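You operate a simulated robot arm through the tools that you are given. There is no shell and no other tool.

Carry out the task below with a simulated robot arm. There is one attempt and no reset: what you move stays moved.

Task
Pile some things up. At the end: the purple block is on the top of the tool cart; the blue flange from the top of the long bench is on the top of the tool cart, with the sleeve from there on top of it and the gold brass bush on top of that; whatever was shut is shut again. Leave all else as you found it, and nothing knocked over. Set down upright: purple block.

It is judged by the outcome, as a careful person would: the job done as asked, and still so three seconds after it is handed in. It fails if anything else is knocked over, pushed out of place, dropped, spilled or broken.

Robot
A 6-joint arm with a two-finger parallel gripper, fixed in place. Base frame: the origin is at the foot of the arm, x ahead of it, y to its left, z up. Lengths are in m, angles in degrees, forces in N, time in s.
With the tool pointing down near the work surface it reaches from about 0.26 to 0.66 m from the base axis. Its first joint turns from -66.0 to 66.0 degrees. Payload 2.9 kg.
The TCP is the grasp point between the finger pads, 0.03 m short of the fingertips. In the tool frame z runs along the fingers and y along their closing line. Largest opening 0.11 m; finger width 0.02, thickness 0.01; the body of the gripper, 0.048 by 0.112 m, starts 0.055 m behind the TCP.
Orientation is told as [roll, pitch, yaw] about the base's x, y, z axes, in that order, counted from this pose: with the fingers straight down and closing along the base's y, the tool's x points along the base's -x, its y along +y and its z along -z.

Tools
- The arm moves only by the tool drive_tool. Its argument "steps" is text: rows parted by semicolons, each of 7 numbers parted by spaces: the closure, from 0 (fully open) to 1 (shut), then the shift along the base's x, y, z in units of 50 mm (1.0 is 50 mm), then the turn, a rotation vector about the base's x, y, z in units of 5 degrees (1.0 is 5 degrees). In form: claw tx ty tz ax ay az; .... A call has 1 to 20 rows; each row shifts and turns the commanded pose from where the row before left it. A call with a number of a shift or a turn outside -1 to 1 is refused whole. Rows are played at 5 a second. More than 0.05 m and 8.6 degrees between two rows, or a gripper value outside its range, and nothing of the call is played. A pose out of reach is approached as far as the arm can. The call stops where the force on the tool passes 40 N (or 10 N more than at its start, if that is more) or the arm is blocked; 0.2 s more then pass. The fingers move at their own pace (about 0.108 m/s each) and stop on an object; they squeeze with about 25 N. The grip force told is the motor's: it shows also when the fingers shut on nothing. Time passes only in rows, and 0.2 s behind the last, so rows that do not move let the fingers close. It gives the time, the measured TCP pose, the force on the tool (base axes), the opening and the grip force at its end, in the units of the frame above (readings bear some noise), with the torque about the TCP (base axes, N m) and any sound that the robot's microphone picked up.
- Cameras (640 x 400 px; columns grow to the right, rows downward): "scene" is fixed at [0.0776, 0.4622, 1.3521]; the picture's right is [-0.54, -0.84, 0.00], its down [-0.71, 0.46, -0.54] and it looks along [0.45, -0.29, -0.84] (base axes); focal length 214 px, centre (320, 200). "wrist" rides on the gripper at [0.072, 0.017, -0.103] in the tool frame; the picture's right is [-0.23, 0.97, 0.00], its down [-0.76, -0.18, -0.62] and it looks along [-0.61, -0.14, 0.78] (tool axes); focal length 222 px, centre (320, 200). There is no depth. A picture from a camera that has moved, and an enlarged one, comes with that camera's place and axes in the base frame and with its lens.
- get_image(camera): a new picture of that camera. It takes no simulated time.
- zoom(camera, box): a new picture of the part [left, top, right, bottom] of that camera's present view, enlarged. It takes no simulated time.
- close_job(): hands the job in; it is judged then, once.

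Places have to be worked out from the pictures, the camera data and where the tool is seen. Open the gripper and draw the arm clear of the work before you hand the job in, unless the task says otherwise.

The tools are called after "Request:" by a JSON object that holds its "fn" and its "kwargs". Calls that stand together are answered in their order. drive_tool: Moves the arm, as the interface text tells. Its arguments: {"type":"object","properties":{"steps":{"type":"string"}},"required":["steps"]} The other tools are called the same way: get_image (camera) takes a picture; zoom (camera, box) takes an enlarged picture of a part of a camera's view; close_job () hands the job in.

At the start:

```text
clock: 0.0
ee_pos: [0.4539, 0.0678, 1.1837]
tcp_rot: [0.0, 0.0, 0.1]
ft_force: [0.7, -0.1, 0.1]
ft_torque: [0.01, -0.01, 0.02]
opening: 0.1102
gripper_force: 0.0
```

scene: 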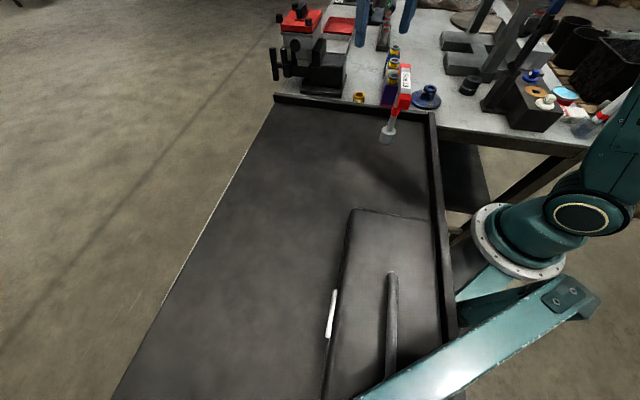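
wrist: 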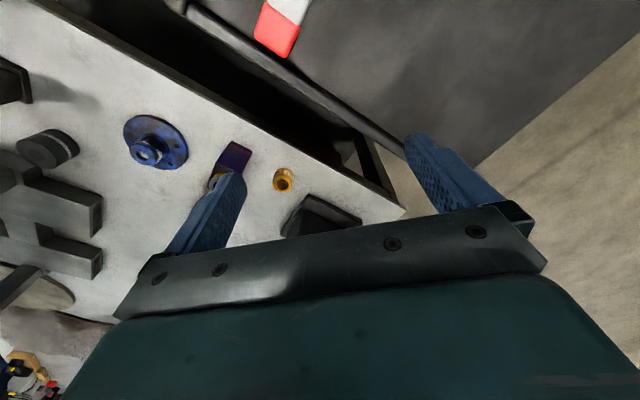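

The scene shows a dark cart top near the arm and a light bench beyond it, with a blue flange, purple block and brass bush. I take enlarged pictures to pick things out.

Request:
{"fn": "zoom", "kwargs": {"camera": "scene", "box": [260, 0, 460, 125]}}

Request:
{"fn": "zoom", "kwargs": {"camera": "scene", "box": [440, 0, 640, 125]}}

Request:
{"fn": "zoom", "kwargs": {"camera": "scene", "box": [300, 190, 500, 400]}}

Request:
{"fn": "zoom", "kwargs": {"camera": "wrist", "box": [100, 80, 420, 280]}}

```text
3.20 times, centred on (360, 62) of scene
camera zoom: at [0.0776, 0.4622, 1.3521], right [-0.54, -0.84, 0.0], down [-0.71, 0.46, -0.54], along [0.45, -0.29, -0.84], focal length 686 px, centre (192, 640)
```

zoom: 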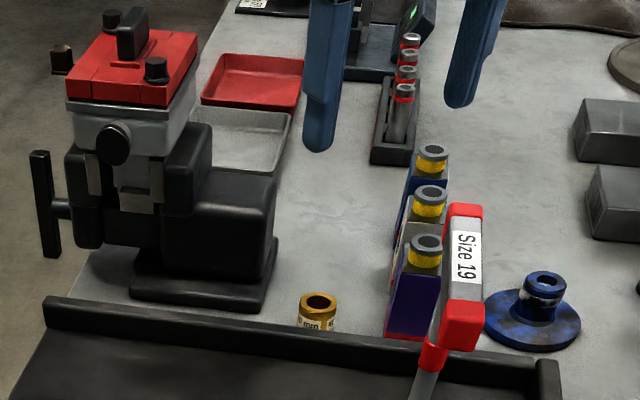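

```text
3.20 times, centred on (540, 62) of scene
camera zoom: at [0.0776, 0.4622, 1.3521], right [-0.54, -0.84, 0.0], down [-0.71, 0.46, -0.54], along [0.45, -0.29, -0.84], focal length 686 px, centre (-384, 640)
```

zoom: 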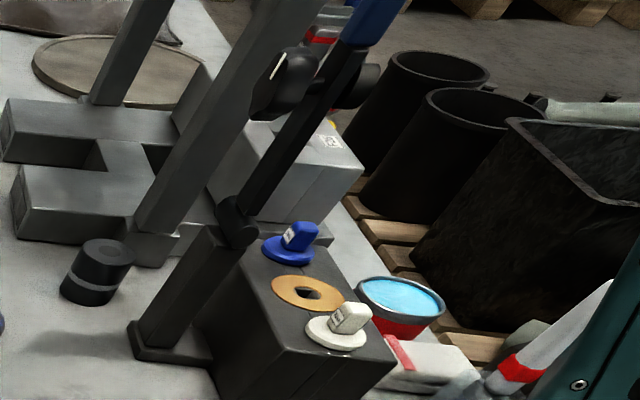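

```text
1.90 times, centred on (400, 295) of scene
camera zoom: at [0.0776, 0.4622, 1.3521], right [-0.54, -0.84, 0.0], down [-0.71, 0.46, -0.54], along [0.45, -0.29, -0.84], focal length 408 px, centre (168, 19)
```

zoom: 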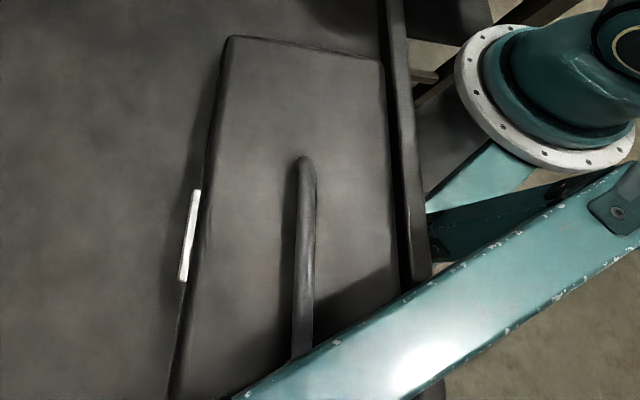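

```text
2.00 times, centred on (260, 180) of wrist
camera zoom: at [0.3805, 0.0849, 1.2865], right [0.23, 0.97, 0.0], down [0.76, -0.18, 0.62], along [0.61, -0.14, -0.78], focal length 444 px, centre (440, 240)
```

zoom: 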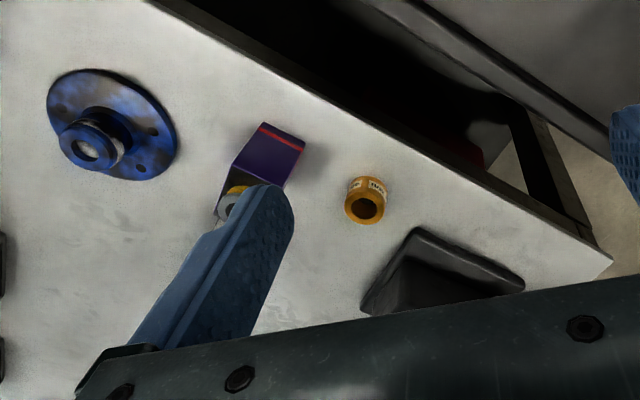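

From two views I put the flange near (0.48, -0.25) at z of about 0.90, with the bench edge slanted about 42 degrees. I move up and back to see the bench with the wrist camera.

Request:
{"fn": "drive_tool", "kwargs": {"steps": "0 -0.5 -0.7 0.3 0 0 0; 0 -0.5 -0.7 0.3 0 0 0; 0 -0.5 -0.7 0.2 0 0 0; 0 -0.5 -0.7 0.2 0 0 0; 0 0 0 0 0 0 0"}}

Request:
{"fn": "get_image", "kwargs": {"camera": "wrist"}}

Request:
{"fn": "get_image", "kwargs": {"camera": "scene"}}

```text
clock: 1.2
ee_pos: [0.3549, -0.0722, 1.234]
tcp_rot: [-0.1, 0.0, 0.0]
ft_force: [-0.2, 0.2, -0.3]
ft_torque: [0.0, 0.01, -0.01]
opening: 0.1102
gripper_force: 0.0
```

```text
taken
camera wrist: at [0.28, -0.0546, 1.3368], right [0.23, 0.97, 0.0], down [0.76, -0.18, 0.62], along [0.61, -0.14, -0.78], focal length 222 px, centre (320, 200)
```

wrist: 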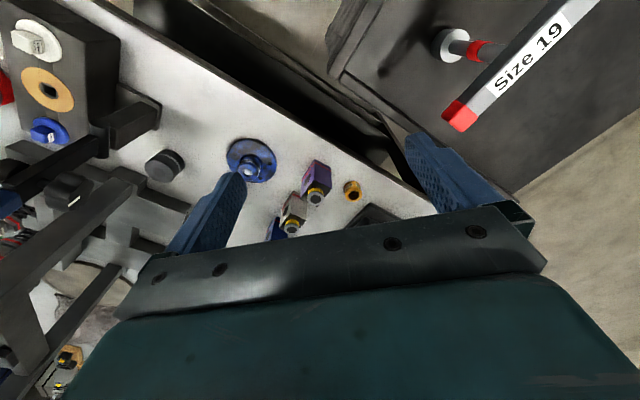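

```text
taken
```

scene: 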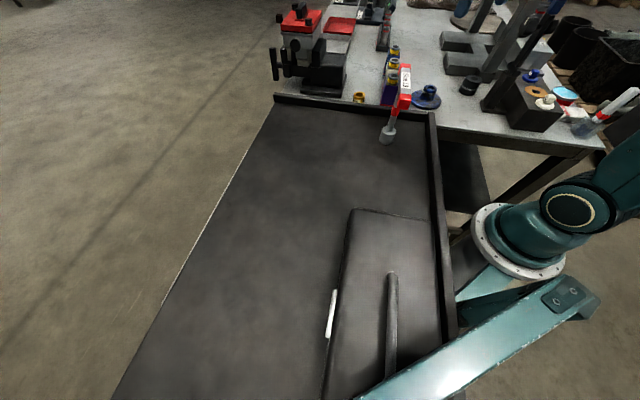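

The bench items are now seen from a different angle, so I enlarge them for detail.

Request:
{"fn": "zoom", "kwargs": {"camera": "wrist", "box": [200, 110, 420, 250]}}

Request:
{"fn": "zoom", "kwargs": {"camera": "wrist", "box": [0, 0, 240, 150]}}

Request:
{"fn": "zoom", "kwargs": {"camera": "wrist", "box": [400, 0, 640, 150]}}

Request:
{"fn": "zoom", "kwargs": {"camera": "scene", "box": [340, 30, 460, 160]}}

Request:
{"fn": "zoom", "kwargs": {"camera": "scene", "box": [340, 0, 460, 75]}}

```text
2.86 times, centred on (310, 180) of wrist
camera zoom: at [0.28, -0.0546, 1.3368], right [0.23, 0.97, 0.0], down [0.76, -0.18, 0.62], along [0.61, -0.14, -0.78], focal length 635 px, centre (349, 257)
```

zoom: 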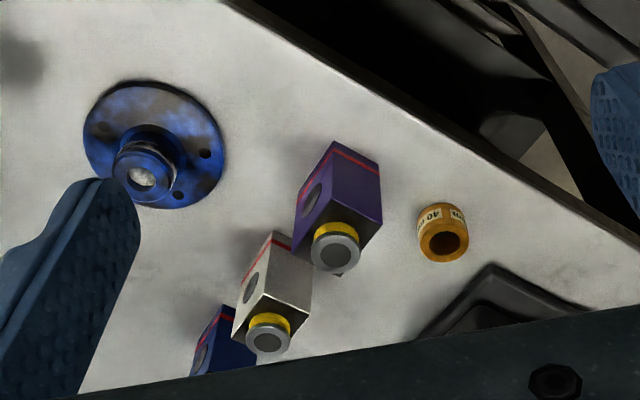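

```text
2.67 times, centred on (120, 75) of wrist
camera zoom: at [0.28, -0.0546, 1.3368], right [0.23, 0.97, 0.0], down [0.76, -0.18, 0.62], along [0.61, -0.14, -0.78], focal length 592 px, centre (853, 533)
```

zoom: 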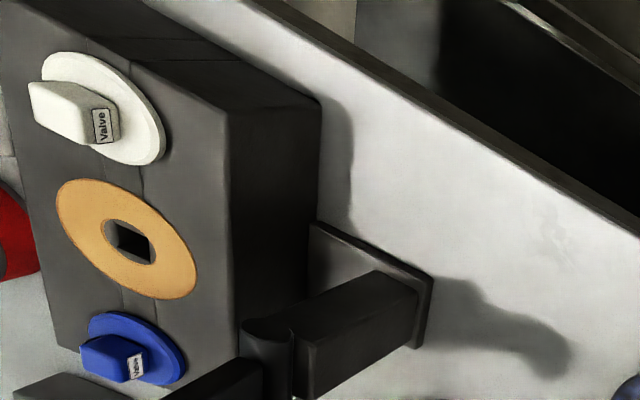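

```text
2.67 times, centred on (520, 75) of wrist
camera zoom: at [0.28, -0.0546, 1.3368], right [0.23, 0.97, 0.0], down [0.76, -0.18, 0.62], along [0.61, -0.14, -0.78], focal length 592 px, centre (-213, 533)
```

zoom: 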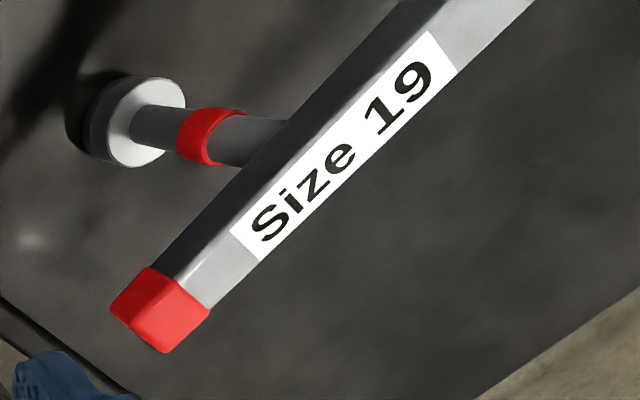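

```text
3.08 times, centred on (400, 95) of scene
camera zoom: at [0.0776, 0.4622, 1.3521], right [-0.54, -0.84, 0.0], down [-0.71, 0.46, -0.54], along [0.45, -0.29, -0.84], focal length 660 px, centre (74, 523)
```

zoom: 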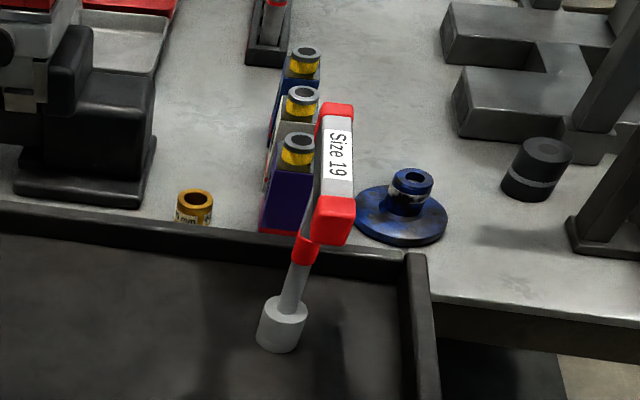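

```text
5.33 times, centred on (400, 38) of scene
camera zoom: at [0.0776, 0.4622, 1.3521], right [-0.54, -0.84, 0.0], down [-0.71, 0.46, -0.54], along [0.45, -0.29, -0.84], focal length 1144 px, centre (-107, 1067)
```

zoom: 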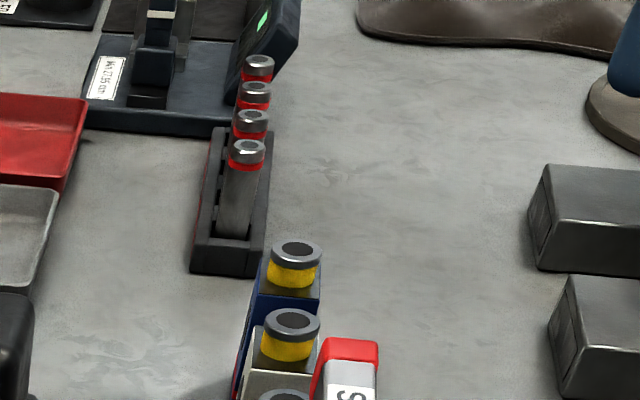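

The black banded cylinder may be the sleeve, but I need a closer look at it. I move over that end of the bench.

Request:
{"fn": "drive_tool", "kwargs": {"steps": "0 -0.5 -0.8 -0.2 0 0 0; 0 -0.5 -0.8 -0.2 0 0 0; 0 0 -0.8 -0.2 0 0 0; 0 0 0 0 0 0 0"}}

Request:
{"fn": "get_image", "kwargs": {"camera": "wrist"}}

Request:
{"fn": "zoom", "kwargs": {"camera": "wrist", "box": [180, 30, 440, 200]}}

```text
clock: 2.2
ee_pos: [0.3027, -0.1917, 1.201]
tcp_rot: [0.0, 0.0, -0.1]
ft_force: [-0.8, -0.9, 0.4]
ft_torque: [0.01, -0.02, -0.02]
opening: 0.1101
gripper_force: 0.0
```

```text
taken
camera wrist: at [0.2288, -0.1745, 1.3039], right [0.23, 0.97, 0.0], down [0.76, -0.18, 0.62], along [0.61, -0.14, -0.78], focal length 222 px, centre (320, 200)
```

wrist: 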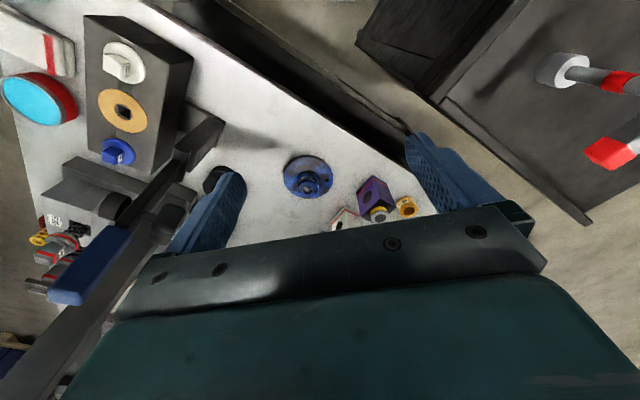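

```text
2.35 times, centred on (310, 115) of wrist
camera zoom: at [0.2288, -0.1745, 1.3039], right [0.23, 0.97, 0.0], down [0.76, -0.18, 0.62], along [0.61, -0.14, -0.78], focal length 523 px, centre (344, 400)
```

zoom: 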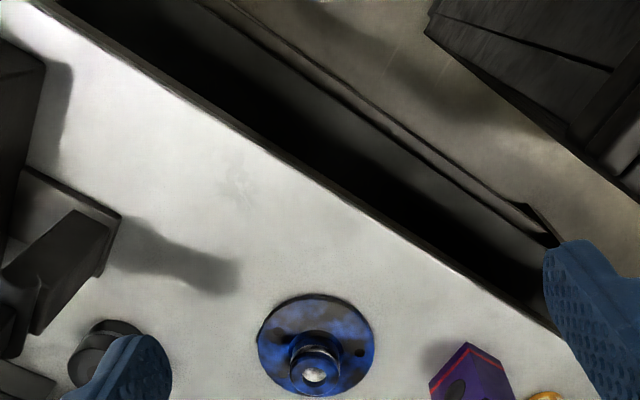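

I see drawers on the cart's side and need to know which bench item is the sleeve. I turn the tool about -40 degrees and shift so the camera looks at the black cylinder near (0.44, -0.44).

Request:
{"fn": "drive_tool", "kwargs": {"steps": "0 0.1 -0.25 0 0 0 -1; 0 0.1 -0.25 0 0 0 -1; 0 0.1 -0.25 0 0 0 -1; 0 0.1 -0.25 0 0 0 -1; 0 0.1 -0.25 0 0 0 -1; 0 0.1 -0.25 0 0 0 -1; 0 0.1 -0.25 0 0 0 -1; 0 0.1 -0.25 0 0 0 -1; 0 0 0 0 0 0 0"}}

Request:
{"fn": "get_image", "kwargs": {"camera": "wrist"}}

Request:
{"fn": "zoom", "kwargs": {"camera": "wrist", "box": [180, 30, 440, 200]}}

```text
clock: 4.2
ee_pos: [0.3433, -0.2927, 1.2032]
tcp_rot: [-0.1, -0.1, -40.2]
ft_force: [-0.1, -0.7, 0.7]
ft_torque: [-0.04, 0.03, -0.01]
opening: 0.1101
gripper_force: 0.1
```

```text
taken
camera wrist: at [0.2978, -0.2326, 1.3057], right [0.8, 0.6, 0.0], down [0.47, -0.63, 0.62], along [0.37, -0.5, -0.78], focal length 222 px, centre (320, 200)
```

wrist: 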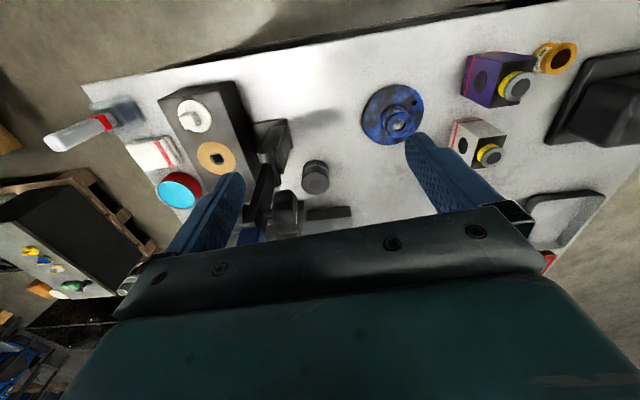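

```text
2.35 times, centred on (310, 115) of wrist
camera zoom: at [0.2978, -0.2326, 1.3057], right [0.8, 0.6, 0.0], down [0.47, -0.63, 0.62], along [0.37, -0.5, -0.78], focal length 523 px, centre (344, 400)
```

zoom: 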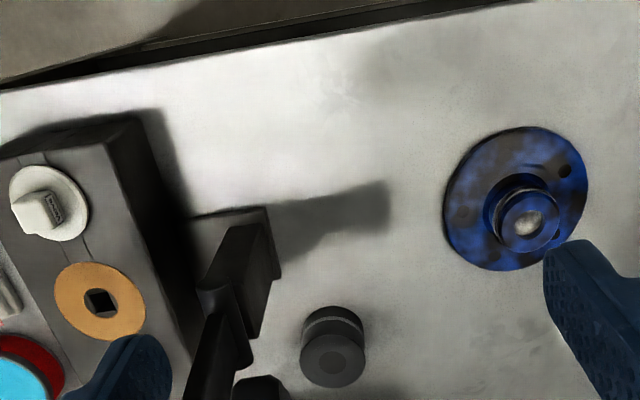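

I enlarge the black cylinder and the surrounding items to identify the sleeve.

Request:
{"fn": "zoom", "kwargs": {"camera": "wrist", "box": [290, 145, 345, 205]}}

Request:
{"fn": "zoom", "kwargs": {"camera": "wrist", "box": [350, 70, 450, 150]}}

Request:
{"fn": "zoom", "kwargs": {"camera": "wrist", "box": [430, 30, 600, 180]}}

Request:
{"fn": "zoom", "kwargs": {"camera": "wrist", "box": [0, 80, 240, 280]}}

Request:
{"fn": "zoom", "kwargs": {"camera": "scene", "box": [455, 60, 495, 110]}}

```text
6.67 times, centred on (318, 175) of wrist
camera zoom: at [0.2978, -0.2326, 1.3057], right [0.8, 0.6, 0.0], down [0.47, -0.63, 0.62], along [0.37, -0.5, -0.78], focal length 1481 px, centre (337, 367)
```

zoom: 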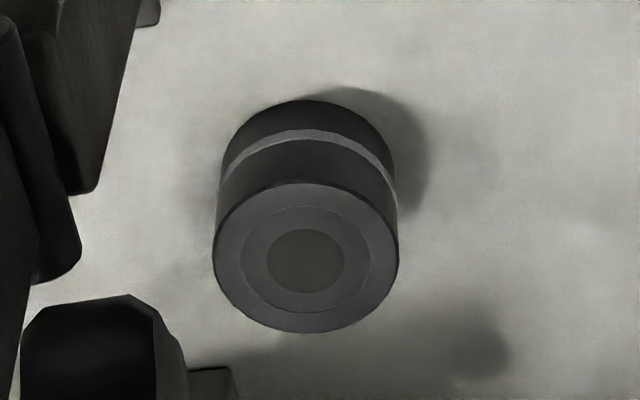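

```text
5.00 times, centred on (400, 110) of wrist
camera zoom: at [0.2978, -0.2326, 1.3057], right [0.8, 0.6, 0.0], down [0.47, -0.63, 0.62], along [0.37, -0.5, -0.78], focal length 1111 px, centre (-80, 650)
```

zoom: 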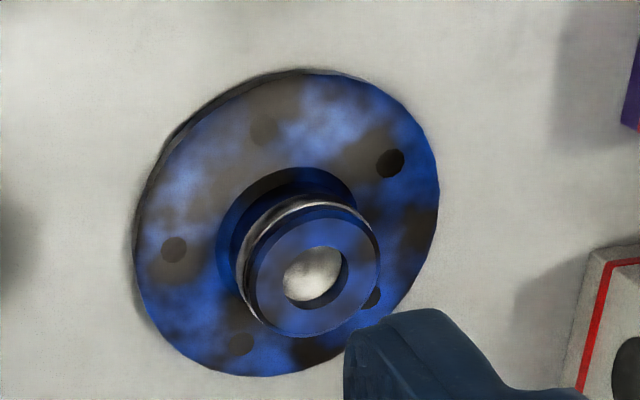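

```text
2.67 times, centred on (515, 105) of wrist
camera zoom: at [0.2978, -0.2326, 1.3057], right [0.8, 0.6, 0.0], down [0.47, -0.63, 0.62], along [0.37, -0.5, -0.78], focal length 592 px, centre (-200, 453)
```

zoom: 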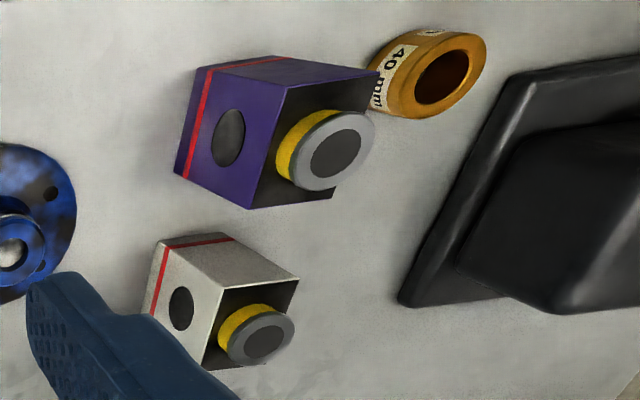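

```text
2.00 times, centred on (120, 180) of wrist
camera zoom: at [0.2978, -0.2326, 1.3057], right [0.8, 0.6, 0.0], down [0.47, -0.63, 0.62], along [0.37, -0.5, -0.78], focal length 444 px, centre (720, 240)
```

zoom: 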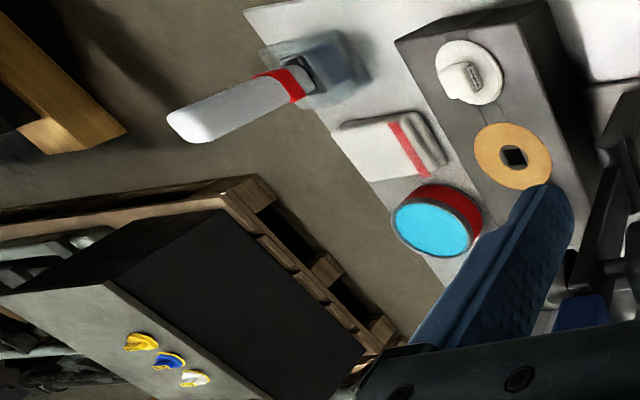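

```text
8.00 times, centred on (475, 85) of scene
camera zoom: at [0.0776, 0.4622, 1.3521], right [-0.54, -0.84, 0.0], down [-0.71, 0.46, -0.54], along [0.45, -0.29, -0.84], focal length 1716 px, centre (-920, 1120)
```

zoom: 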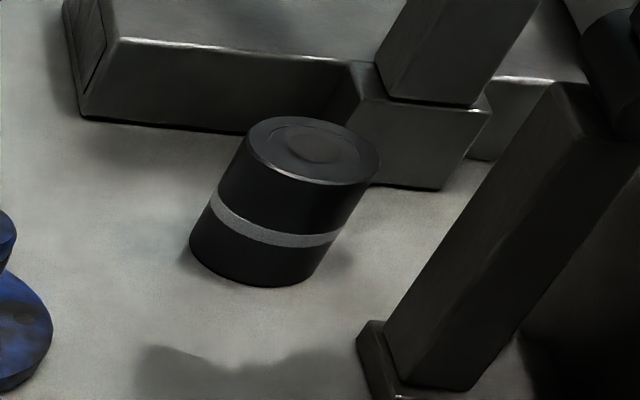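

The black cylinder has a grey band and concentric rings on top, and the flange hub is blue. I check the rest of the bench for other possible sleeves by moving along it.

Request:
{"fn": "drive_tool", "kwargs": {"steps": "0 0.7 0.5 0 0 0 0; 0 0.7 0.5 0 0 0 0; 0 0.7 0.5 0 0 0 0; 0 0.7 0.3 0 0 0 0; 0 0.7 0.3 0 0 0 0; 0 0 0 0 0 0 0"}}

Request:
{"fn": "get_image", "kwargs": {"camera": "wrist"}}

Request:
{"fn": "zoom", "kwargs": {"camera": "wrist", "box": [200, 60, 460, 230]}}

Request:
{"fn": "get_image", "kwargs": {"camera": "scene"}}

```text
clock: 5.6
ee_pos: [0.5187, -0.1863, 1.2017]
tcp_rot: [0.0, 0.0, -39.9]
ft_force: [-0.2, -0.4, 0.1]
ft_torque: [-0.02, 0.03, 0.0]
opening: 0.1102
gripper_force: 0.1
```

```text
taken
camera wrist: at [0.4734, -0.1268, 1.3044], right [0.8, 0.6, 0.0], down [0.47, -0.63, 0.62], along [0.37, -0.5, -0.78], focal length 222 px, centre (320, 200)
```

wrist: 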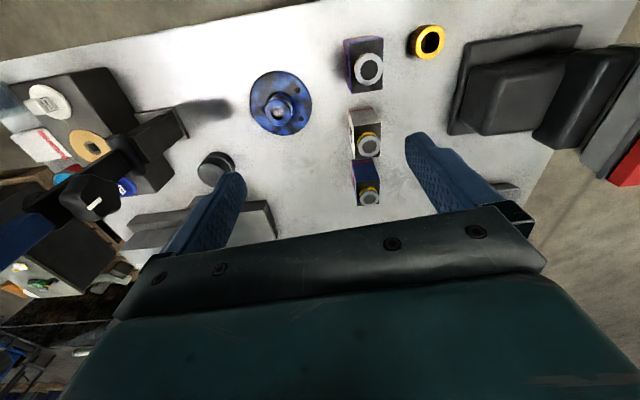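

```text
2.35 times, centred on (330, 145) of wrist
camera zoom: at [0.4734, -0.1268, 1.3044], right [0.8, 0.6, 0.0], down [0.47, -0.63, 0.62], along [0.37, -0.5, -0.78], focal length 523 px, centre (296, 329)
```

zoom: 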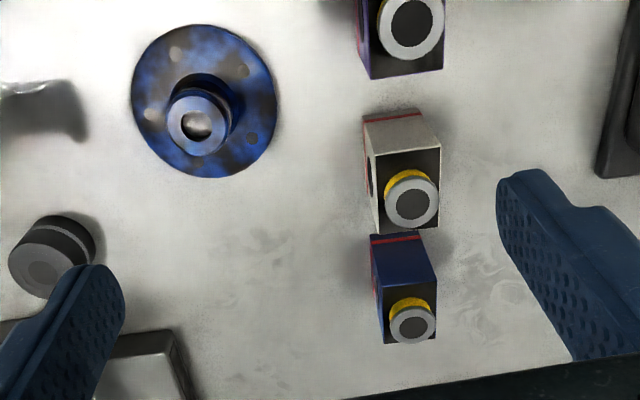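

```text
taken
```

scene: 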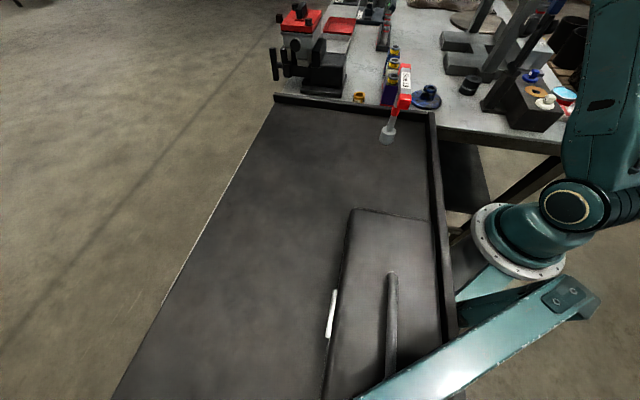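

So far only the black banded cylinder looks like a free sleeve. I tilt the tool outward to inspect the far part of the bench (tray, rack, and disc).

Request:
{"fn": "drive_tool", "kwargs": {"steps": "0 -0.3 0 0.3 -0.8 -0.6 0; 0 -0.3 0 0.3 -0.8 -0.6 0; 0 -0.3 0 0.3 -0.8 -0.6 0; 0 -0.3 0 0.3 -0.8 -0.6 0; 0 -0.3 0 0.3 -0.8 -0.6 0; 0 0 0 0 -0.8 -0.6 0; 0 0 0 0 0 0 0"}}

Request:
{"fn": "get_image", "kwargs": {"camera": "wrist"}}

Request:
{"fn": "zoom", "kwargs": {"camera": "scene", "box": [260, 0, 380, 75]}}

Request:
{"fn": "zoom", "kwargs": {"camera": "scene", "box": [430, 0, 550, 75]}}

```text
clock: 7.2
ee_pos: [0.4796, -0.1956, 1.3315]
tcp_rot: [-7.5, -29.0, -38.1]
ft_force: [0.2, -0.5, 0.7]
ft_torque: [0.01, 0.02, -0.03]
opening: 0.1097
gripper_force: 0.0
out of reach, approached as far as the arm can: row 3, 4, 5, 6
```

```text
taken
camera wrist: at [0.4095, -0.103, 1.3834], right [0.8, 0.6, 0.0], down [0.22, -0.29, 0.93], along [0.56, -0.74, -0.37], focal length 222 px, centre (320, 200)
```

wrist: 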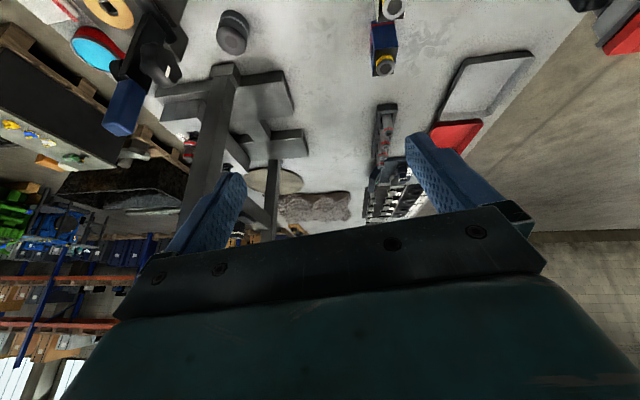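

```text
5.33 times, centred on (320, 38) of scene
camera zoom: at [0.0776, 0.4622, 1.3521], right [-0.54, -0.84, 0.0], down [-0.71, 0.46, -0.54], along [0.45, -0.29, -0.84], focal length 1144 px, centre (320, 1067)
```

zoom: 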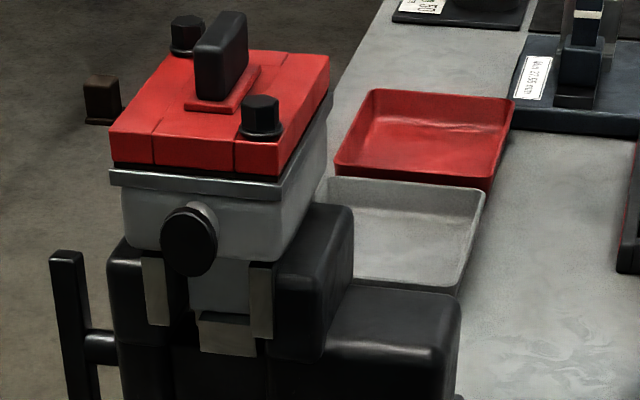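

```text
5.33 times, centred on (490, 38) of scene
camera zoom: at [0.0776, 0.4622, 1.3521], right [-0.54, -0.84, 0.0], down [-0.71, 0.46, -0.54], along [0.45, -0.29, -0.84], focal length 1144 px, centre (-587, 1067)
```

zoom: 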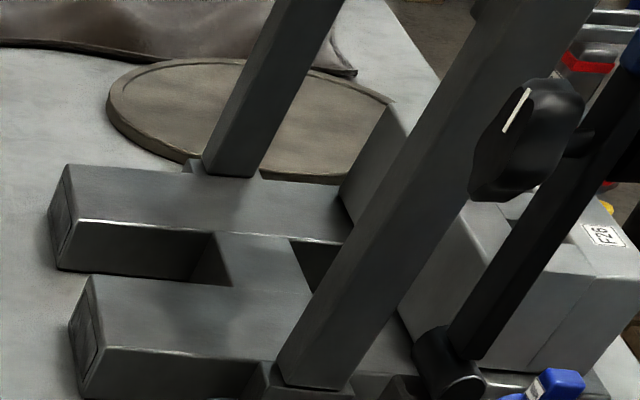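

No other free sleeve shows on the bench, so I take the black banded cylinder at about (0.44, -0.44) to be it. Triangulation puts the cart top at z of about 0.975 and the "Size 19" T-tool at (0.336, 0.098), about 1.135 tall. I undo the tilt and then hover over the flange.

Request:
{"fn": "drive_tool", "kwargs": {"steps": "0 0 0 -0.3 0.8 0.6 0; 0 0 0 -0.3 0.8 0.6 0; 0 0 0 -0.3 0.8 0.6 0; 0 0 0 -0.3 0.8 0.6 0; 0 0 0 -0.3 0.8 0.6 0; 0 0 0 0 0.8 0.6 0; 0 0 0 0 0 0 0"}}

Request:
{"fn": "get_image", "kwargs": {"camera": "wrist"}}

```text
clock: 8.8
ee_pos: [0.48, -0.1955, 1.2572]
tcp_rot: [0.0, 0.0, -40.0]
ft_force: [0.6, 0.0, -0.1]
ft_torque: [-0.01, -0.02, -0.02]
opening: 0.11
gripper_force: 0.0
```

```text
taken
camera wrist: at [0.4344, -0.1356, 1.3593], right [0.8, 0.6, 0.0], down [0.47, -0.63, 0.62], along [0.37, -0.5, -0.78], focal length 222 px, centre (320, 200)
```

wrist: 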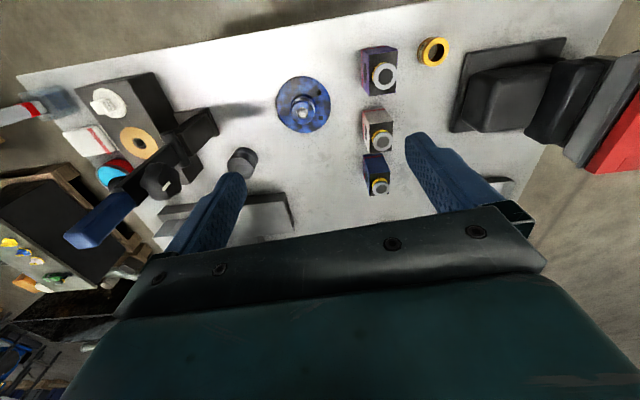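

The flange works out at (0.486, -0.26), with its plate at about z 0.89 and hub top at about 0.938. I hover over it to check the alignment.

Request:
{"fn": "drive_tool", "kwargs": {"steps": "0 0.03 -0.32 -0.8 0 0 0; 0 0.03 -0.32 -0.8 0 0 0; 0 0.03 -0.32 -0.8 0 0 0; 0 0.03 -0.33 -0.8 0 0 0; 0 0 0 -0.74 0 0 0; 0 0 0 0 0 0 0"}}

Request:
{"fn": "get_image", "kwargs": {"camera": "wrist"}}

Request:
{"fn": "zoom", "kwargs": {"camera": "wrist", "box": [240, 60, 400, 200]}}

Request:
{"fn": "get_image", "kwargs": {"camera": "scene"}}

```text
clock: 10.2
ee_pos: [0.4858, -0.2593, 1.0608]
tcp_rot: [0.1, 0.0, -40.0]
ft_force: [-0.2, -0.2, 0.3]
ft_torque: [0.01, 0.0, 0.05]
opening: 0.11
gripper_force: 0.0
```

```text
taken
camera wrist: at [0.4411, -0.1998, 1.1624], right [0.8, 0.6, 0.0], down [0.47, -0.63, 0.62], along [0.37, -0.5, -0.78], focal length 222 px, centre (320, 200)
```

wrist: 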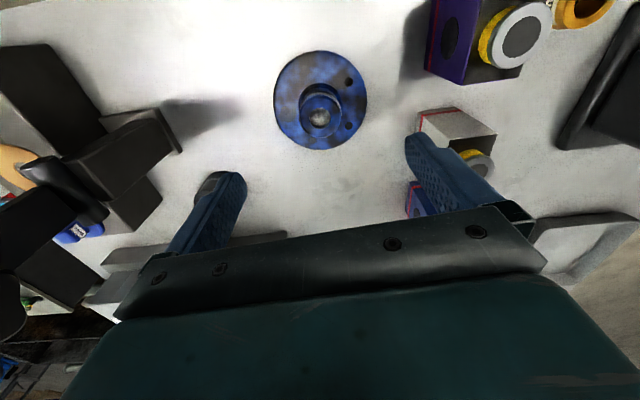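

```text
2.86 times, centred on (320, 130) of wrist
camera zoom: at [0.4411, -0.1998, 1.1624], right [0.8, 0.6, 0.0], down [0.47, -0.63, 0.62], along [0.37, -0.5, -0.78], focal length 635 px, centre (320, 400)
```

zoom: 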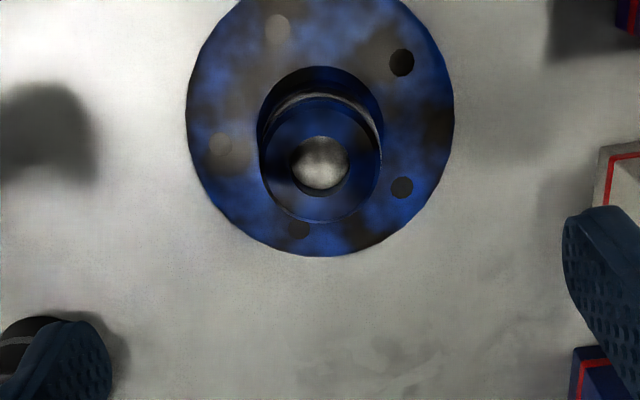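

```text
taken
```

scene: 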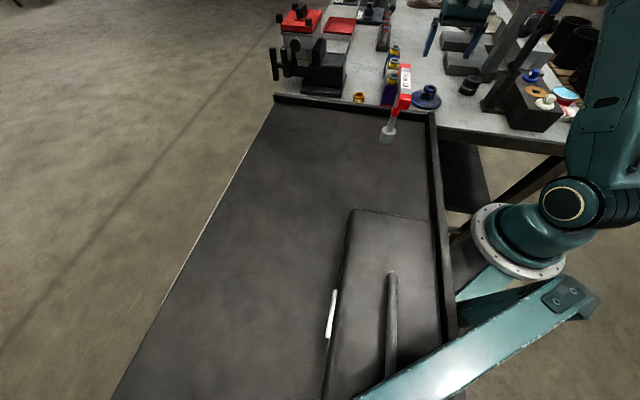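

The hub sits on the tool axis (column 320, row as computed). I descend to TCP z of about 0.936 and close on the hub.

Request:
{"fn": "drive_tool", "kwargs": {"steps": "0 0 0 -0.8 0 0 0; 0 0 0 -0.8 0 0 0; 0 0 0 -0.6 0 0 0; 0 0 0 -0.3 0 0 0; 0 0 0 0 0 0 0"}}

Request:
{"fn": "zoom", "kwargs": {"camera": "wrist", "box": [180, 60, 460, 240]}}

Request:
{"fn": "zoom", "kwargs": {"camera": "scene", "box": [390, 50, 490, 120]}}

```text
clock: 11.4
ee_pos: [0.485, -0.2607, 0.9347]
tcp_rot: [0.0, 0.0, -40.0]
ft_force: [-0.6, -0.5, 0.6]
ft_torque: [-0.02, 0.02, 0.0]
opening: 0.1097
gripper_force: 0.1
```

```text
2.22 times, centred on (320, 150) of wrist
camera zoom: at [0.4396, -0.2006, 1.0366], right [0.8, 0.6, 0.0], down [0.47, -0.63, 0.62], along [0.37, -0.5, -0.78], focal length 494 px, centre (320, 311)
```

zoom: 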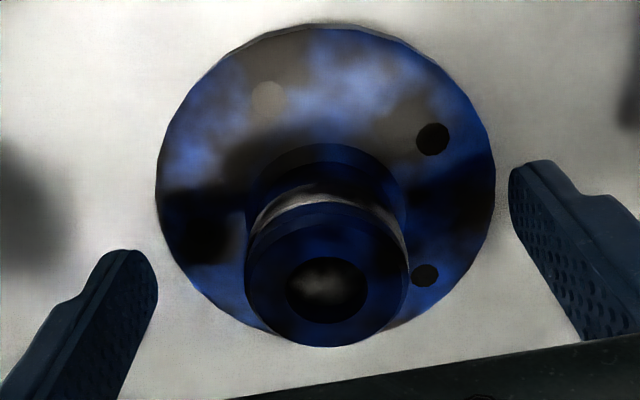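

```text
5.71 times, centred on (440, 85) of scene
camera zoom: at [0.0776, 0.4622, 1.3521], right [-0.54, -0.84, 0.0], down [-0.71, 0.46, -0.54], along [0.45, -0.29, -0.84], focal length 1226 px, centre (-366, 857)
```

zoom: 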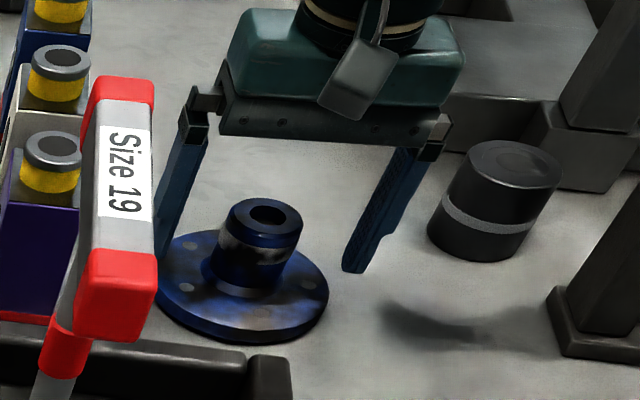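

The fingers straddle the hub well. I lower 5 mm more and close.

Request:
{"fn": "drive_tool", "kwargs": {"steps": "0 0 0 -0.1 0 0 0; 0.3 0 0 0 0 0 0; 0.6 0 0 0 0 0 0; 1 0 0 0 0 0 0; 1 0 0 0 0 0 0; 1 0 0 0 0 0 0"}}

Request:
{"fn": "zoom", "kwargs": {"camera": "wrist", "box": [180, 60, 460, 240]}}

```text
clock: 12.8
ee_pos: [0.4857, -0.2593, 0.9293]
tcp_rot: [0.0, 0.0, -40.0]
ft_force: [0.9, 1.5, 1.8]
ft_torque: [-0.09, 0.1, 0.02]
opening: 0.0431
gripper_force: 25.1
```

```text
2.22 times, centred on (320, 150) of wrist
camera zoom: at [0.4407, -0.2004, 1.0322], right [0.8, 0.6, 0.0], down [0.47, -0.63, 0.62], along [0.37, -0.5, -0.78], focal length 494 px, centre (320, 311)
```

zoom: 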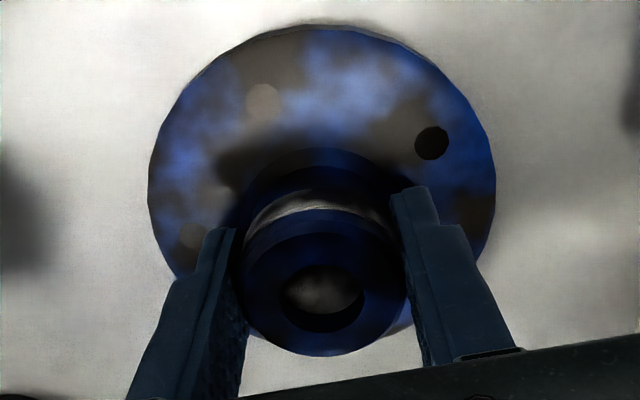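

The hub is gripped at 43 mm. I lift gently and check the weight.

Request:
{"fn": "drive_tool", "kwargs": {"steps": "1 0 0 0.1 0 0 0; 1 0 0 0.3 0 0 0; 1 0 0 0.6 0 0 0; 1 0 0 0.6 0 0 0; 1 0 0 0 0 0 0"}}

Request:
{"fn": "get_image", "kwargs": {"camera": "wrist"}}

Request:
{"fn": "get_image", "kwargs": {"camera": "scene"}}

```text
clock: 14.0
ee_pos: [0.4873, -0.2582, 1.0084]
tcp_rot: [0.0, 0.1, -40.0]
ft_force: [0.1, 0.4, -3.6]
ft_torque: [0.05, 0.01, 0.0]
opening: 0.0427
gripper_force: 24.5
```

```text
taken
camera wrist: at [0.4413, -0.1986, 1.1109], right [0.8, 0.6, 0.0], down [0.47, -0.63, 0.62], along [0.37, -0.5, -0.78], focal length 222 px, centre (320, 200)
```

wrist: 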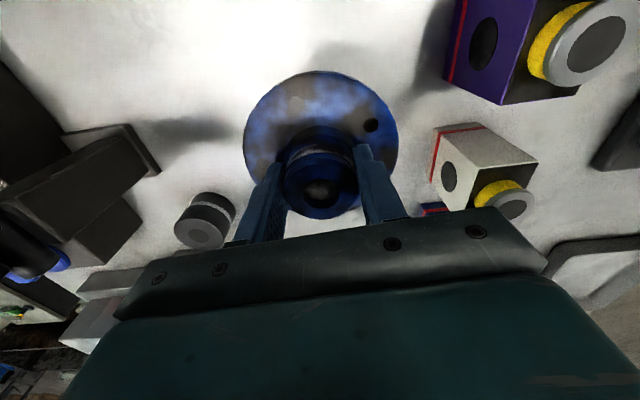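

```text
taken
```

scene: 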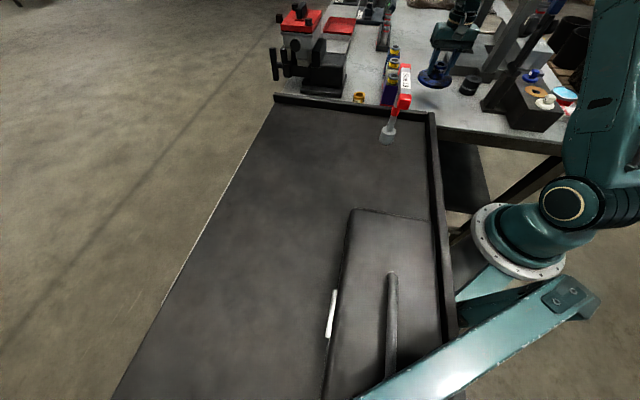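

The flange weighs only about 3.6 N and is held firmly. I raise to z of about 1.24 and carry it over toward (0.46, 0.25), passing well clear of the T-tool.

Request:
{"fn": "drive_tool", "kwargs": {"steps": "1 0 0 0.7 0 0 0; 1 0 0 0.8 0 0 0; 1 0 0 0.8 0 0 0; 1 0 0 0.8 0 0 0; 1 0 0 0.8 0 0 0; 1 0 0 0.8 0 0 0; 1 0.1 0.7 0 0 0 0; 1 0.1 0.7 0 0 0 0; 1 0.1 0.7 0 0 0 0; 1 0.1 0.7 0 0 0 0; 1 0 0.7 0 0 0 0; 1 0 0.7 0 0 0 0; 1 0 0.7 0 0 0 0; 1 0 0.7 0 0 0 0; 1 -0.1 0.7 0 0 0 0; 1 -0.1 0.7 0 0 0 0; 1 0 0 0 0 0 0"}}

Request:
{"fn": "get_image", "kwargs": {"camera": "wrist"}}

Request:
{"fn": "get_image", "kwargs": {"camera": "scene"}}

```text
clock: 17.6
ee_pos: [0.4951, 0.091, 1.243]
tcp_rot: [0.0, -0.1, -40.0]
ft_force: [0.6, 0.0, -3.9]
ft_torque: [0.03, 0.0, 0.0]
opening: 0.0431
gripper_force: 24.9
```

```text
taken
camera wrist: at [0.45, 0.1508, 1.3464], right [0.8, 0.6, 0.0], down [0.47, -0.63, 0.62], along [0.37, -0.5, -0.78], focal length 222 px, centre (320, 200)
```

wrist: 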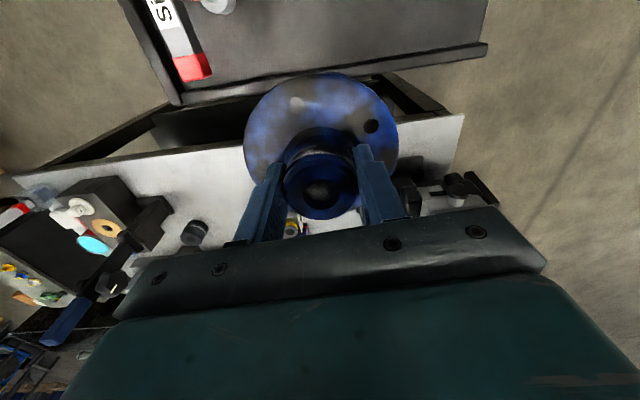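

```text
taken
```

scene: 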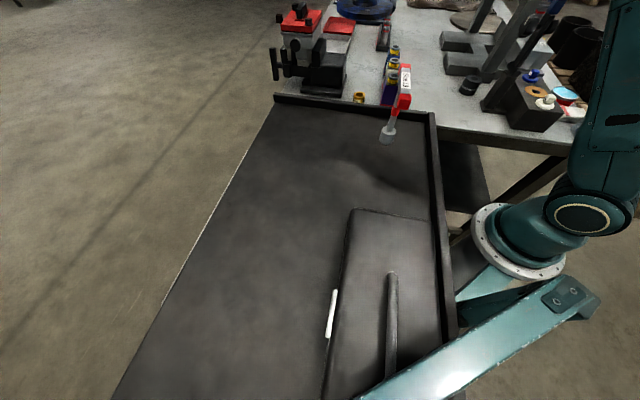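

The rim corners agree with my estimate (rim z about 1.0). I carry on to (0.46, 0.25) and lower to TCP z of about 1.07.

Request:
{"fn": "drive_tool", "kwargs": {"steps": "1 -0.17 0.8 0 0 0 0; 1 -0.17 0.8 0 0 0 0; 1 -0.18 0.8 0 0 0 0; 1 -0.18 0.78 0 0 0 0; 1 0 0 -0.8 0 0 0; 1 0 0 -0.8 0 0 0; 1 0 0 -0.8 0 0 0; 1 0 0 -0.8 0 0 0; 1 0 0 -0.3 0 0 0; 1 0 0 0 0 0 0"}}

Request:
{"fn": "get_image", "kwargs": {"camera": "wrist"}}

Request:
{"fn": "get_image", "kwargs": {"camera": "scene"}}

```text
clock: 19.8
ee_pos: [0.4597, 0.2492, 1.0681]
tcp_rot: [0.0, 0.1, -39.9]
ft_force: [0.0, 0.1, -4.4]
ft_torque: [0.01, -0.02, 0.0]
opening: 0.0429
gripper_force: 24.6
```

```text
taken
camera wrist: at [0.4159, 0.3084, 1.1711], right [0.8, 0.6, 0.0], down [0.47, -0.63, 0.62], along [0.37, -0.5, -0.78], focal length 222 px, centre (320, 200)
```

wrist: 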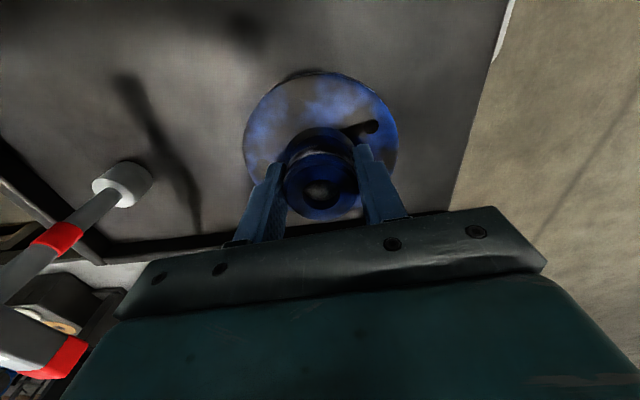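

```text
taken
```

scene: 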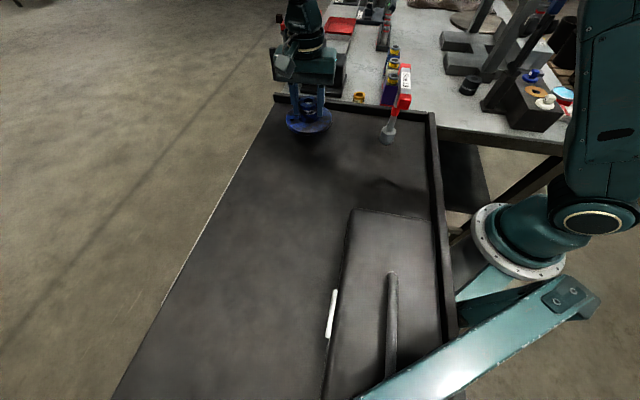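

The flange hangs over free cart surface, about 0.13 from the far edge. I lower carefully.

Request:
{"fn": "drive_tool", "kwargs": {"steps": "1 0 0 -0.3 0 0 0; 1 0 0 -0.3 0 0 0; 1 0 0 -0.1 0 0 0; 1 0 0 0 0 0 0"}}

Request:
{"fn": "zoom", "kwargs": {"camera": "scene", "box": [260, 80, 360, 150]}}

```text
clock: 20.8
ee_pos: [0.4625, 0.2496, 1.0335]
tcp_rot: [-0.1, 0.0, -40.1]
ft_force: [0.0, 0.3, -4.5]
ft_torque: [-0.04, 0.01, 0.01]
opening: 0.0427
gripper_force: 24.6
```

```text
5.71 times, centred on (310, 115) of scene
camera zoom: at [0.0777, 0.4623, 1.352], right [-0.54, -0.84, 0.0], down [-0.71, 0.46, -0.54], along [0.45, -0.29, -0.84], focal length 1226 px, centre (377, 686)
```

zoom: 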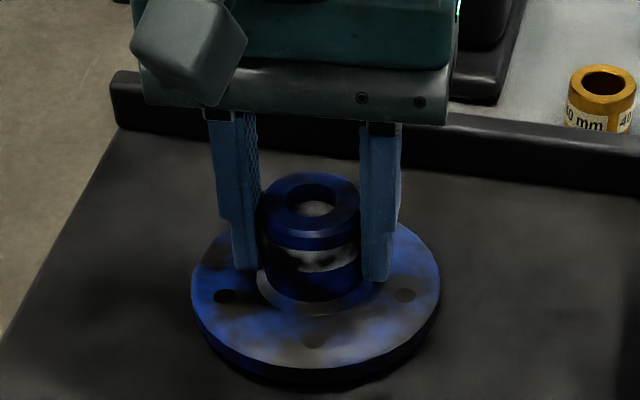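

The flange is just above the surface, with a thin shadow below. I lower in small steps and watch the force.

Request:
{"fn": "drive_tool", "kwargs": {"steps": "1 0 0 -0.06 0 0 0; 1 0 0 -0.06 0 0 0; 1 0 0 0 0 0 0"}}

```text
clock: 21.6
ee_pos: [0.4614, 0.2493, 1.0295]
tcp_rot: [0.3, -0.1, -39.9]
ft_force: [-6.7, -1.4, 15.7]
ft_torque: [-0.12, 0.29, 0.19]
opening: 0.0432
gripper_force: 24.9
```

Contact is made (15.7 N upward) at TCP z of 1.0295. I ease up 1 mm, open and retreat upward.

Request:
{"fn": "drive_tool", "kwargs": {"steps": "1 0 0 0.03 0 0 0; 0.6 0 0 0 0 0 0; 0.2 0 0 0 0 0 0; 0 0 0 0 0 0 0; 0 0 0 0 0 0 0; 0 0 0 0.3 0 0 0; 0 0 0 0.8 0 0 0; 0 0 0 0.8 0 0 0; 0 0 0 0.6 0 0 0; 0 0 0 0 0 0 0"}}

Request:
{"fn": "get_image", "kwargs": {"camera": "wrist"}}

Request:
{"fn": "zoom", "kwargs": {"camera": "scene", "box": [260, 80, 360, 150]}}

```text
clock: 23.8
ee_pos: [0.4585, 0.2487, 1.1536]
tcp_rot: [0.0, -0.1, -40.0]
ft_force: [1.0, 0.4, 0.0]
ft_torque: [0.01, 0.0, 0.01]
opening: 0.1101
gripper_force: 0.1
```

```text
taken
camera wrist: at [0.4141, 0.3085, 1.2582], right [0.8, 0.6, 0.0], down [0.47, -0.63, 0.62], along [0.37, -0.5, -0.78], focal length 222 px, centre (320, 200)
```

wrist: 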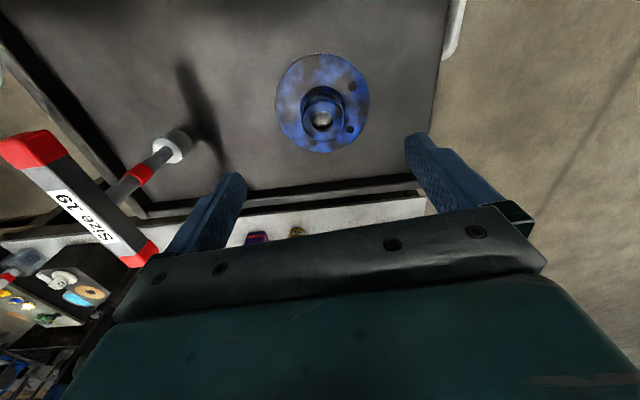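

```text
5.71 times, centred on (310, 115) of scene
camera zoom: at [0.0776, 0.4622, 1.3521], right [-0.54, -0.84, 0.0], down [-0.71, 0.46, -0.54], along [0.45, -0.29, -0.84], focal length 1226 px, centre (377, 686)
```

zoom: 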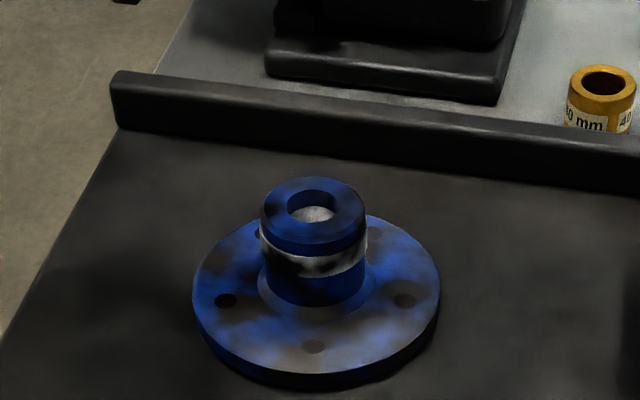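

The flange stands flat on the cart at about (0.461, 0.249), hub top at z of about 1.038. Next is the sleeve near (0.44, -0.446). A tall indicator stand sits about 0.1 m from it at (0.35, -0.40), so I come in with yaw about -70 and stay high on the way.

Request:
{"fn": "drive_tool", "kwargs": {"steps": "0 0.2 0 0.9 0 0 0; 0 0.3 0 0.9 0 0 0; 0 0.3 -0.8 0 0 0 0; 0 0.1 -0.8 0 0 0 0; 0 0 -0.8 0 0 0 0; 0 0 -0.8 0 0 0 0; 0 0 -0.8 0 0 0 0; 0 0 -0.8 0 0 0 0; 0 0 -0.8 0 0 0 0; 0 0 -0.8 0 0 0 -1; 0 0 -0.8 0 0 0 -1; 0 0 -0.8 0 0 0 -1; 0 -0.1 -0.8 0 0 0 -1; 0 -0.1 -0.8 0 0 0 -1; 0 -0.1 -0.8 0 0 0 -1; 0 0 0 0 0 0 0"}}

Request:
{"fn": "get_image", "kwargs": {"camera": "wrist"}}

Request:
{"fn": "get_image", "kwargs": {"camera": "scene"}}

```text
clock: 27.2
ee_pos: [0.4916, -0.2714, 1.2445]
tcp_rot: [0.0, 0.0, -70.2]
ft_force: [-0.4, -0.2, -1.1]
ft_torque: [0.01, 0.0, 0.01]
opening: 0.1101
gripper_force: 0.2
```

```text
taken
camera wrist: at [0.4818, -0.1972, 1.3479], right [0.99, 0.12, 0.0], down [0.09, -0.78, 0.62], along [0.07, -0.62, -0.78], focal length 222 px, centre (320, 200)
```

wrist: 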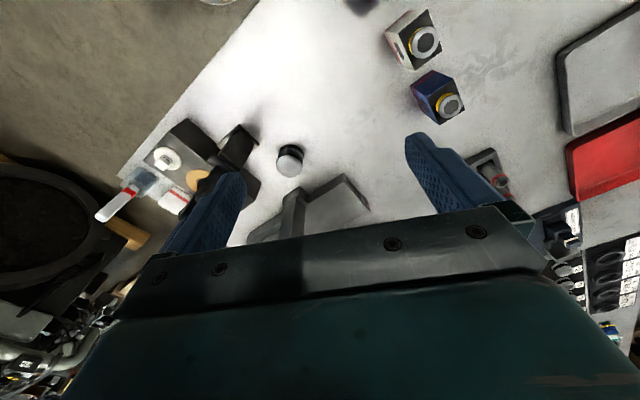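

```text
taken
```

scene: 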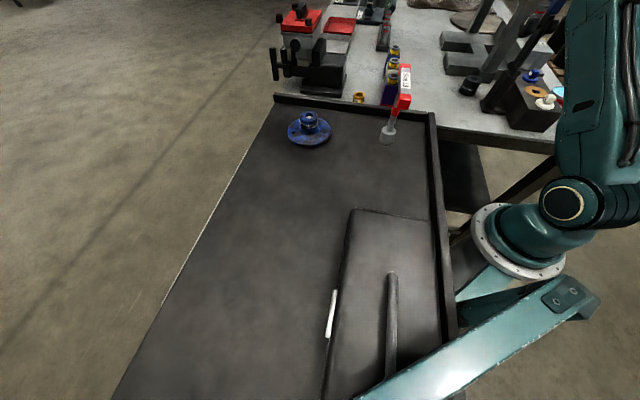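

The sleeve projects to about (0.443, -0.435). I move above it while still high, to judge clearance to the stand.

Request:
{"fn": "drive_tool", "kwargs": {"steps": "0 -0.25 -0.8 0 0 0 0; 0 -0.25 -0.8 0 0 0 0; 0 -0.25 -0.8 0 0 0 0; 0 -0.2 -0.8 -0.4 0 0 0; 0 0 0 -0.5 0 0 0; 0 0 0 0 0 0 0"}}

Request:
{"fn": "get_image", "kwargs": {"camera": "wrist"}}

Request:
{"fn": "zoom", "kwargs": {"camera": "scene", "box": [430, 0, 590, 120]}}

```text
clock: 28.2
ee_pos: [0.4176, -0.403, 1.22]
tcp_rot: [0.5, -0.7, -70.1]
ft_force: [1.0, 0.8, 5.2]
ft_torque: [-0.03, 0.33, -0.02]
opening: 0.1087
gripper_force: 0.0
out of reach, approached as far as the arm can: row 1, 2, 3, 4
stopped in row 5: the force on the tool passed its limit at 59 N (the readings are from after the stop); the commanded pose is now the measured one
```

```text
taken
camera wrist: at [0.4084, -0.3284, 1.3217], right [0.99, 0.12, 0.01], down [0.09, -0.77, 0.63], along [0.08, -0.63, -0.78], focal length 222 px, centre (320, 200)
```

wrist: 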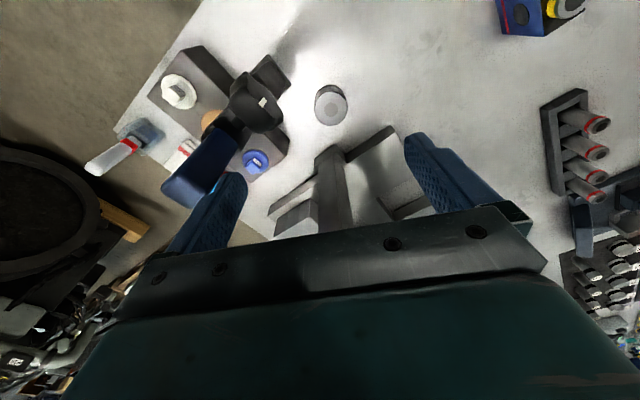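

```text
3.33 times, centred on (510, 60) of scene
camera zoom: at [0.0776, 0.4623, 1.352], right [-0.54, -0.84, 0.0], down [-0.71, 0.46, -0.54], along [0.45, -0.29, -0.84], focal length 715 px, centre (-313, 667)
```

zoom: 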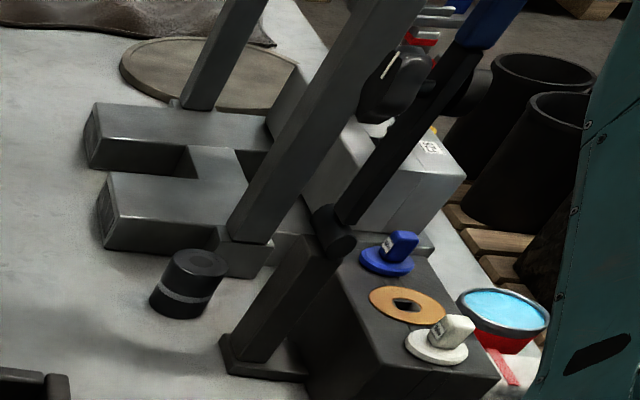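

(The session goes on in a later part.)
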